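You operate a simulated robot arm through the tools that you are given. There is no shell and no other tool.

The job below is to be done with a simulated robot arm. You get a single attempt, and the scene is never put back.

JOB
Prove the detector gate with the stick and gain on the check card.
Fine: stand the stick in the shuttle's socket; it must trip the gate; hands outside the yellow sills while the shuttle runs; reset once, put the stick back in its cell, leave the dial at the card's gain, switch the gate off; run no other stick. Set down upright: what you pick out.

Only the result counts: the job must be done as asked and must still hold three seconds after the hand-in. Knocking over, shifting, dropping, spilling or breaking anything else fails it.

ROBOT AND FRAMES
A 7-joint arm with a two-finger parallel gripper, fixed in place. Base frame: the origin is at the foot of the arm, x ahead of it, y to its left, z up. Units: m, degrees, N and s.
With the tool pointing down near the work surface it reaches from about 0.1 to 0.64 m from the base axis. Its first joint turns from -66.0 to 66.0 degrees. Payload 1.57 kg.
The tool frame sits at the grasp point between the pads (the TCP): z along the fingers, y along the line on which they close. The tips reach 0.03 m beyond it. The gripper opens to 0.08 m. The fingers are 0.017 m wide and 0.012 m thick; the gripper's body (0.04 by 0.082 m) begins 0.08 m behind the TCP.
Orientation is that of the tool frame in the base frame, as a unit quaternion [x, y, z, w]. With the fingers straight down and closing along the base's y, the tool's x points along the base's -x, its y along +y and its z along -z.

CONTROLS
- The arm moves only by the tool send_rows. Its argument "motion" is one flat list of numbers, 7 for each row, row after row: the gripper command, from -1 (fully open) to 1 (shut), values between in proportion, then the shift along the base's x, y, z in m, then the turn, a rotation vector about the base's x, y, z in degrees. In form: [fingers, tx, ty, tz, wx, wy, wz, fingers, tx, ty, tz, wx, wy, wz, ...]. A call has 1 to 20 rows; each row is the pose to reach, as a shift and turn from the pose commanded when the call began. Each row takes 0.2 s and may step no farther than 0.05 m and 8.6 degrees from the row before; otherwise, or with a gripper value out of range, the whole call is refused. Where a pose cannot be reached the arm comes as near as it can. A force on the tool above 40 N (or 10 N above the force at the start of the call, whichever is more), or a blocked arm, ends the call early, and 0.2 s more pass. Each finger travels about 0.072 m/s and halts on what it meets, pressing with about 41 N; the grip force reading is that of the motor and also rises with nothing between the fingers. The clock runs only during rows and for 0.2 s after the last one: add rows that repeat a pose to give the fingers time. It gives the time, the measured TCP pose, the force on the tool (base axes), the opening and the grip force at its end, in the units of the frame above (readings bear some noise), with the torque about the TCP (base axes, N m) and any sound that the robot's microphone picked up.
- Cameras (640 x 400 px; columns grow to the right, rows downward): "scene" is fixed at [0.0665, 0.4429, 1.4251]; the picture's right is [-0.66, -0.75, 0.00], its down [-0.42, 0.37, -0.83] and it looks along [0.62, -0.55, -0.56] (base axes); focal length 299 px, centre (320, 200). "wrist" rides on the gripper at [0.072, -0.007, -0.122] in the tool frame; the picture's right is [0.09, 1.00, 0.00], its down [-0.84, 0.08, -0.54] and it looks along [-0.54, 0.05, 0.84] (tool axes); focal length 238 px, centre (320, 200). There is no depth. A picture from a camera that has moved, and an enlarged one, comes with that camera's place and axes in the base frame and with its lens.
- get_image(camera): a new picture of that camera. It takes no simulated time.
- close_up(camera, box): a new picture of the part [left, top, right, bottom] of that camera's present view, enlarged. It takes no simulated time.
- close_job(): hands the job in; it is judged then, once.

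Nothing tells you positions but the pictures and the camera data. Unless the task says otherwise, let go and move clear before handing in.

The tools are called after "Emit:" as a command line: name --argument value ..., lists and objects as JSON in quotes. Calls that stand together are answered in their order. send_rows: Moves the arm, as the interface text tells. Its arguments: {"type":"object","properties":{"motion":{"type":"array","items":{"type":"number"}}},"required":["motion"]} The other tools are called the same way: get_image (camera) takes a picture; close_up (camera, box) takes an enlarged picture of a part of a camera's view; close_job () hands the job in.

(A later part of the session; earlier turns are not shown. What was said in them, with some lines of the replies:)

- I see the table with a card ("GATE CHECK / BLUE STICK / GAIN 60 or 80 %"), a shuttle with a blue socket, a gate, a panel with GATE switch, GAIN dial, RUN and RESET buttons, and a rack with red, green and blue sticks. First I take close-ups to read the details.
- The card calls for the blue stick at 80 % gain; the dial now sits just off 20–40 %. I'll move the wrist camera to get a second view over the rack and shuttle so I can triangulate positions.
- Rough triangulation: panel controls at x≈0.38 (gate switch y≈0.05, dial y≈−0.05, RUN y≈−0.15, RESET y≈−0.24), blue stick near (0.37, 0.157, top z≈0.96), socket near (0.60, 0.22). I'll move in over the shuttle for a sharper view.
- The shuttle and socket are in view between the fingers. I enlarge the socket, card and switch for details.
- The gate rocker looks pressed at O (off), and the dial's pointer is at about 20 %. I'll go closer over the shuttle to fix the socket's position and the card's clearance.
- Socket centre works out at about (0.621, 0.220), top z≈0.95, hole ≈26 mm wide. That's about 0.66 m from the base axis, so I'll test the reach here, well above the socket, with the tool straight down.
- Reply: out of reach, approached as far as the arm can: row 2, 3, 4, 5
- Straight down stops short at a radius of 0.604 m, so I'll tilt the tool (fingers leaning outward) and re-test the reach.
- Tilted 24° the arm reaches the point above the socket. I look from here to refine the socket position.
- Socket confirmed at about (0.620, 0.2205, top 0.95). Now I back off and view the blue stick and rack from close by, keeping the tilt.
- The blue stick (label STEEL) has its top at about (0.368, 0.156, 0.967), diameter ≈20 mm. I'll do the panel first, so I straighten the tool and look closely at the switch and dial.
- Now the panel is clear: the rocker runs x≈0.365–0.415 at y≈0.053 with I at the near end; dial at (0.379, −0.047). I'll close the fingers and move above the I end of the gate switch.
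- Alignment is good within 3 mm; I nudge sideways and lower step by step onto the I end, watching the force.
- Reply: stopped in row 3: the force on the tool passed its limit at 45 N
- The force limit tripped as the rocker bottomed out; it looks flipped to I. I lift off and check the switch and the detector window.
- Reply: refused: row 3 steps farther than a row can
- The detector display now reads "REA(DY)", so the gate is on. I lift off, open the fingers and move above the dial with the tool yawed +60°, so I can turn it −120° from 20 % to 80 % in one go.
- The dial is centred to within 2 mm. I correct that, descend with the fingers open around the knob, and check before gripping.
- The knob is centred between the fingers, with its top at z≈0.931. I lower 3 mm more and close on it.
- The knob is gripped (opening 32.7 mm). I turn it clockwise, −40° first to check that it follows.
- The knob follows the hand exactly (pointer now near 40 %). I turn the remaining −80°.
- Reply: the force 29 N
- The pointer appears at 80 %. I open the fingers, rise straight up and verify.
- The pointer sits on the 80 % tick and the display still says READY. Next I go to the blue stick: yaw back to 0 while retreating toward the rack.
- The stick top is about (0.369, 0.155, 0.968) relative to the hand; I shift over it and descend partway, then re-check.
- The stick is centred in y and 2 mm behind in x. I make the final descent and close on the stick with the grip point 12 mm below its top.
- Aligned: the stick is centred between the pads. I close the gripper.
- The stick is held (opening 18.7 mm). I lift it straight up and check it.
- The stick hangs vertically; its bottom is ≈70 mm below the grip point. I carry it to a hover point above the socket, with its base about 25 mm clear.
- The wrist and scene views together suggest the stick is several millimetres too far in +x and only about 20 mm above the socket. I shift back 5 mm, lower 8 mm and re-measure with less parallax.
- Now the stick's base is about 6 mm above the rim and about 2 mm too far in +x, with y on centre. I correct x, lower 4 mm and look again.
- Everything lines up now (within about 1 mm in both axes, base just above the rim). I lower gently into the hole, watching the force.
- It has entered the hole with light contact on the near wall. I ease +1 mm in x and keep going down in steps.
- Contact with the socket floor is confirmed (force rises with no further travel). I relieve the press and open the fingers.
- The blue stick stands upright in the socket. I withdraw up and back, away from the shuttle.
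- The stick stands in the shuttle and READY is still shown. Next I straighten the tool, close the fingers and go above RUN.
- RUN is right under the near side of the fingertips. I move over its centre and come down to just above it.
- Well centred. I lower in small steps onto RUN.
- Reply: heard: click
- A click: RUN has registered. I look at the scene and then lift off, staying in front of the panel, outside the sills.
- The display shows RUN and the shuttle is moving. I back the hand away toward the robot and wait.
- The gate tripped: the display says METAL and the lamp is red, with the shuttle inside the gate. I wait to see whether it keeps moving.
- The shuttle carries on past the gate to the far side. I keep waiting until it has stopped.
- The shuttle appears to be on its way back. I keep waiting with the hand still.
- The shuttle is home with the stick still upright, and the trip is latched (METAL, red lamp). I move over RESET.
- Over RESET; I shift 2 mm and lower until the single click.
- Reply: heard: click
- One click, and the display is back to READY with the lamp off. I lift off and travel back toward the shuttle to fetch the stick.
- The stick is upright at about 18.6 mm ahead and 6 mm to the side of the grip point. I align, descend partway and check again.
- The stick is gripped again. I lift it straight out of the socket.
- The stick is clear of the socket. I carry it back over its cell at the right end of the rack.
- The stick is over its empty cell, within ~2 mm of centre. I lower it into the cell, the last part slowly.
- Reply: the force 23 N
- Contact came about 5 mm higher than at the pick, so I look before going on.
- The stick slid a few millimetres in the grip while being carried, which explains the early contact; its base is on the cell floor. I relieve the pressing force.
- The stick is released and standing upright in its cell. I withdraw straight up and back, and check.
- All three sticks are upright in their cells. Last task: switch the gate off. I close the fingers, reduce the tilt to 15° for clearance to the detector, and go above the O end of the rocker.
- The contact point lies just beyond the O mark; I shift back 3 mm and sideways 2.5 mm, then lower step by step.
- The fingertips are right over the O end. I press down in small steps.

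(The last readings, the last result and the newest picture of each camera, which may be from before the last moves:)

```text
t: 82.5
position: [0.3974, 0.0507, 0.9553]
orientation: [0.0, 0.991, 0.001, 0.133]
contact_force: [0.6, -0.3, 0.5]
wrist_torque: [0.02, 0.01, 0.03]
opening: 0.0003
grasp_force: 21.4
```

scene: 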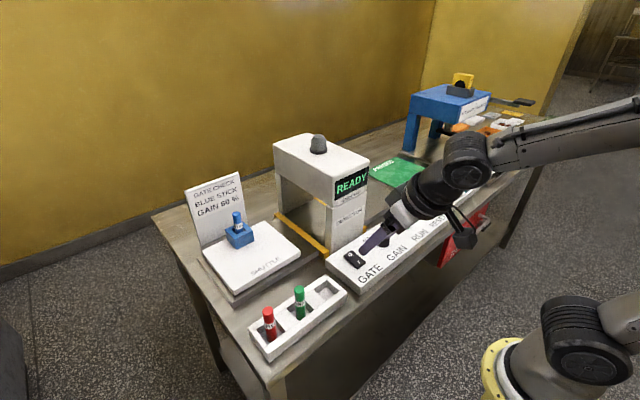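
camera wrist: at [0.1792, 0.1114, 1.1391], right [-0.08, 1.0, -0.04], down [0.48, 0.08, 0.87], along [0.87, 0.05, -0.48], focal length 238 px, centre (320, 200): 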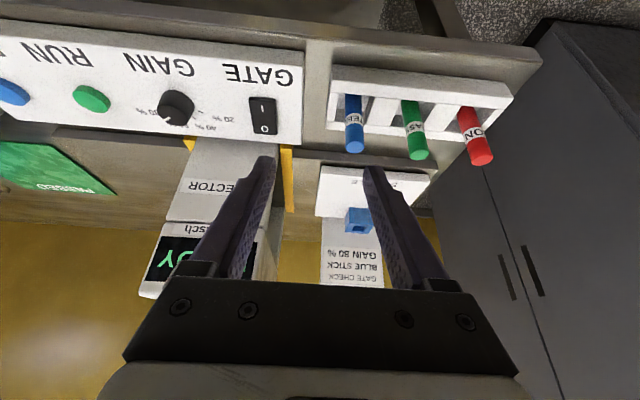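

Emit:
send_rows --motion '[1, 0, 0, -0.002, 0, 0, 0, 1, 0, 0, -0.003, 0, 0, 0]'

Emit:
close_up --camera "scene" --box '[300, 160, 400, 280]'

```text
t: 83.0
position: [0.3984, 0.0498, 0.9519]
orientation: [0.001, 0.991, 0.0, 0.134]
contact_force: [0.6, 0.5, 1.6]
wrist_torque: [-0.02, -0.03, -0.02]
opening: 0.0001
grasp_force: 21.6
```

```text
3.33 times, centred on (350, 220) of scene
camera zoom: at [0.0665, 0.4429, 1.4251], right [-0.66, -0.75, 0.0], down [-0.42, 0.37, -0.83], along [0.62, -0.55, -0.56], focal length 995 px, centre (220, 133)
```

zoom: 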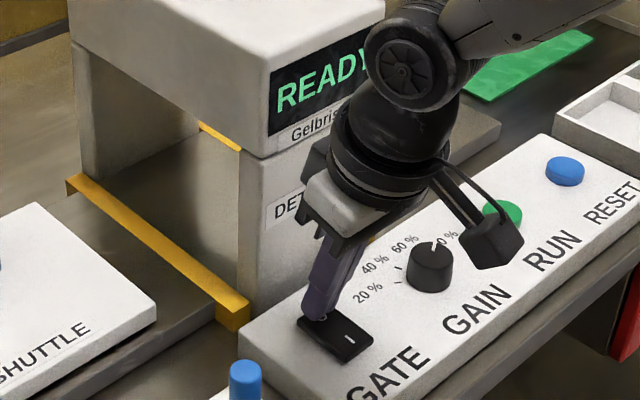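

Emit:
send_rows --motion '[1, 0, 0, -0.0015, 0, 0, 0]'

Emit:
close_up --camera "scene" --box '[300, 160, 400, 280]'

```text
t: 83.5
position: [0.3976, 0.0487, 0.9525]
orientation: [0.0, 0.991, 0.001, 0.133]
contact_force: [-0.8, -0.1, 1.3]
wrist_torque: [0.01, 0.02, -0.01]
opening: 0.0001
grasp_force: 21.3
```

```text
3.33 times, centred on (350, 220) of scene
camera zoom: at [0.0664, 0.4429, 1.4251], right [-0.66, -0.75, 0.0], down [-0.42, 0.37, -0.83], along [0.62, -0.55, -0.56], focal length 995 px, centre (220, 133)
```

zoom: 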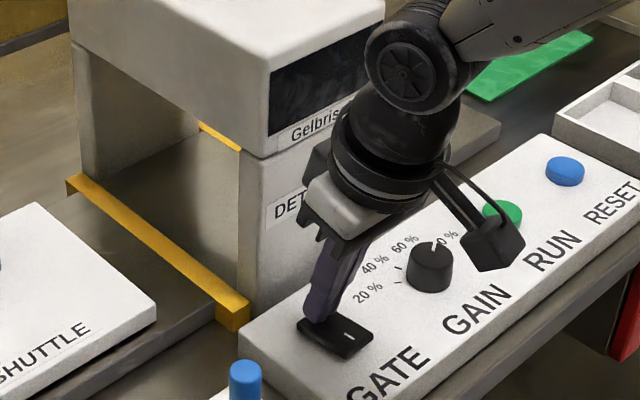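

The display is dark: the gate is off. I lift off, retreat and verify that everything holds.

Emit:
send_rows --motion '[1, 0, 0, 0.01, 0, 0, 0, 1, 0, 0, 0.04, 0, 0, 0, 1, -0.02, 0, 0.08, 0, 0, 0, 1, -0.06, 0, 0.11, 0, 0, 0, 1, -0.1, 0, 0.13, 0, 0, 0, 1, -0.13, 0, 0.15, 0, 0, 0, 1, -0.13, 0, 0.15, 0, 0, 0, 1, -0.13, 0, 0.15, 0, 0, 0]'

Emit:
get_image --camera "scene"

Emit:
close_up --camera "scene" --box '[320, 190, 450, 290]'

Emit:
close_up --camera "scene" --box '[180, 170, 360, 360]'

Emit:
get_image --camera "wrist"

```text
t: 85.2
position: [0.2684, 0.0475, 1.0983]
orientation: [-0.001, 0.991, 0.001, 0.134]
contact_force: [0.1, 0.2, 0.2]
wrist_torque: [-0.01, 0.01, 0.03]
opening: 0.0002
grasp_force: 20.8
```

```text
taken
```

scene: 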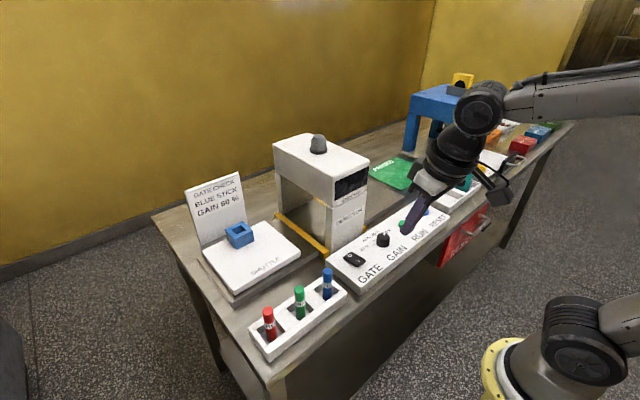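

```text
4.00 times, centred on (385, 240) of scene
camera zoom: at [0.0665, 0.4429, 1.4251], right [-0.66, -0.75, 0.0], down [-0.42, 0.37, -0.83], along [0.62, -0.55, -0.56], focal length 1194 px, centre (60, 40)
```

zoom: 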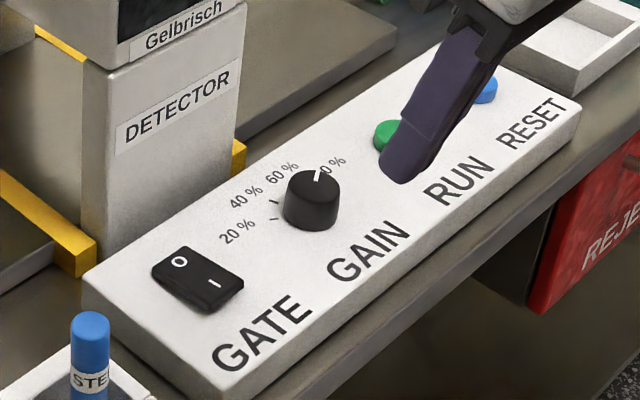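

```text
2.11 times, centred on (270, 265) of scene
camera zoom: at [0.0665, 0.4429, 1.4251], right [-0.66, -0.75, 0.0], down [-0.42, 0.37, -0.83], along [0.62, -0.55, -0.56], focal length 629 px, centre (425, 63)
```

zoom: 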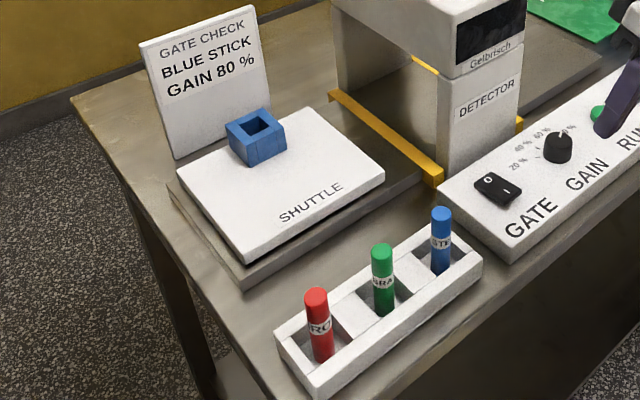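

```text
taken
camera wrist: at [0.1668, 0.0425, 1.1971], right [-0.09, 1.0, -0.02], down [0.66, 0.08, 0.74], along [0.74, 0.05, -0.67], focal length 238 px, centre (320, 200)
```

wrist: 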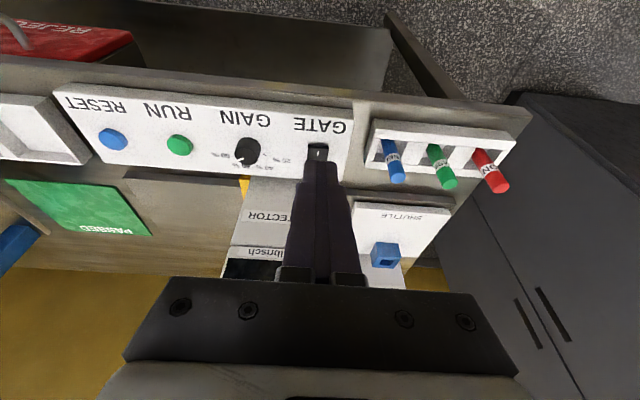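

Everything looks right; one last check of the dial pointer and the blue stick before handing in.

Emit:
close_up --camera "wrist" --box '[210, 120, 290, 175]'

Emit:
close_up --camera "wrist" --box '[350, 110, 520, 200]'

Emit:
close_up --camera "scene" --box '[355, 215, 415, 260]'

```text
7.27 times, centred on (250, 148) of wrist
camera zoom: at [0.1668, 0.0425, 1.1971], right [-0.09, 1.0, -0.02], down [0.66, 0.08, 0.74], along [0.74, 0.05, -0.67], focal length 1734 px, centre (829, 582)
```

zoom: 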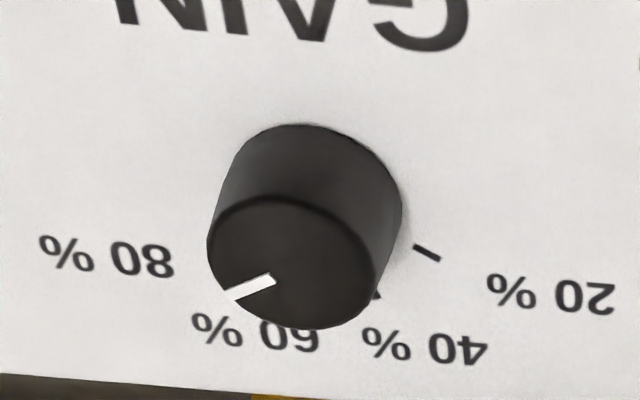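

```text
3.76 times, centred on (435, 155) of wrist
camera zoom: at [0.1668, 0.0425, 1.1971], right [-0.09, 1.0, -0.02], down [0.66, 0.08, 0.74], along [0.74, 0.05, -0.67], focal length 897 px, centre (-113, 369)
```

zoom: 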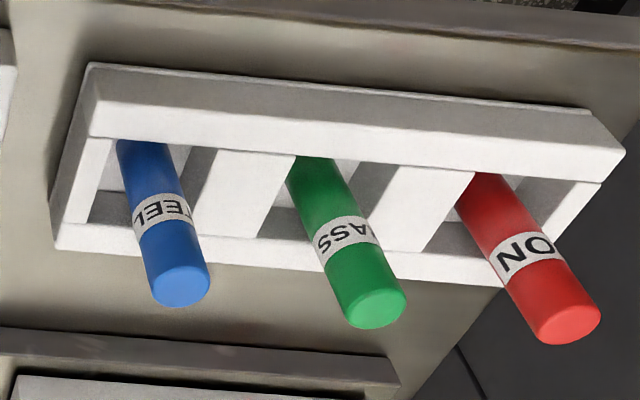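

```text
8.89 times, centred on (385, 238) of scene
camera zoom: at [0.0665, 0.4429, 1.4251], right [-0.66, -0.75, 0.0], down [-0.42, 0.37, -0.83], along [0.62, -0.55, -0.56], focal length 2654 px, centre (-258, -133)
```

zoom: 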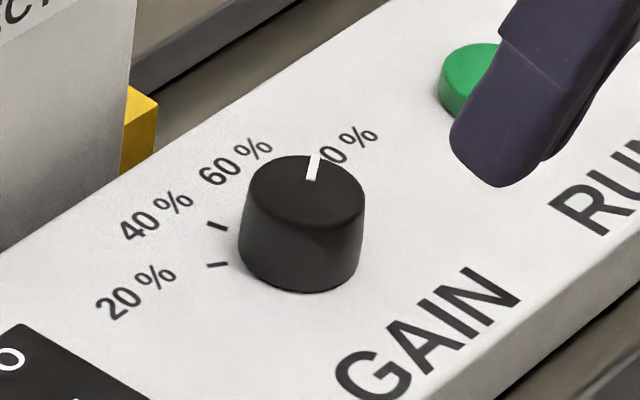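

The dial is still at 80 %, the rocker is at O with the display dark, and the blue stick stands upright in its own cell with the others untouched. The shuttle is home and the hand is clear, so I hand the job in.

Emit:
close_job

```text
The job is handed in.
```

The gate check is done and handed in. With the blue stick in the shuttle's socket and the gain at 80 %, as the card says, the gate tripped: the display read METAL and the lamp lit red.

- **Run:** I pressed RUN once. While the shuttle went out and back, the hand stayed at the front of the panel, outside the yellow sills.
- **Reset:** I pressed RESET once, and the display went back to READY.
- **Stick:** The blue stick is back in its own cell, upright. It slid a few millimetres in the grip on the way back, but it was set down on the cell floor and stands straight. The green and red sticks were not run.
- **Panel:** The dial is still at 80 %. The gate switch is at O, and the display is dark.

When I went to pick the stick out, the socket was about 3 to 4 mm from where I had placed it. I can't tell whether the shuttle stopped slightly short of home or I nudged it while inserting the stick.
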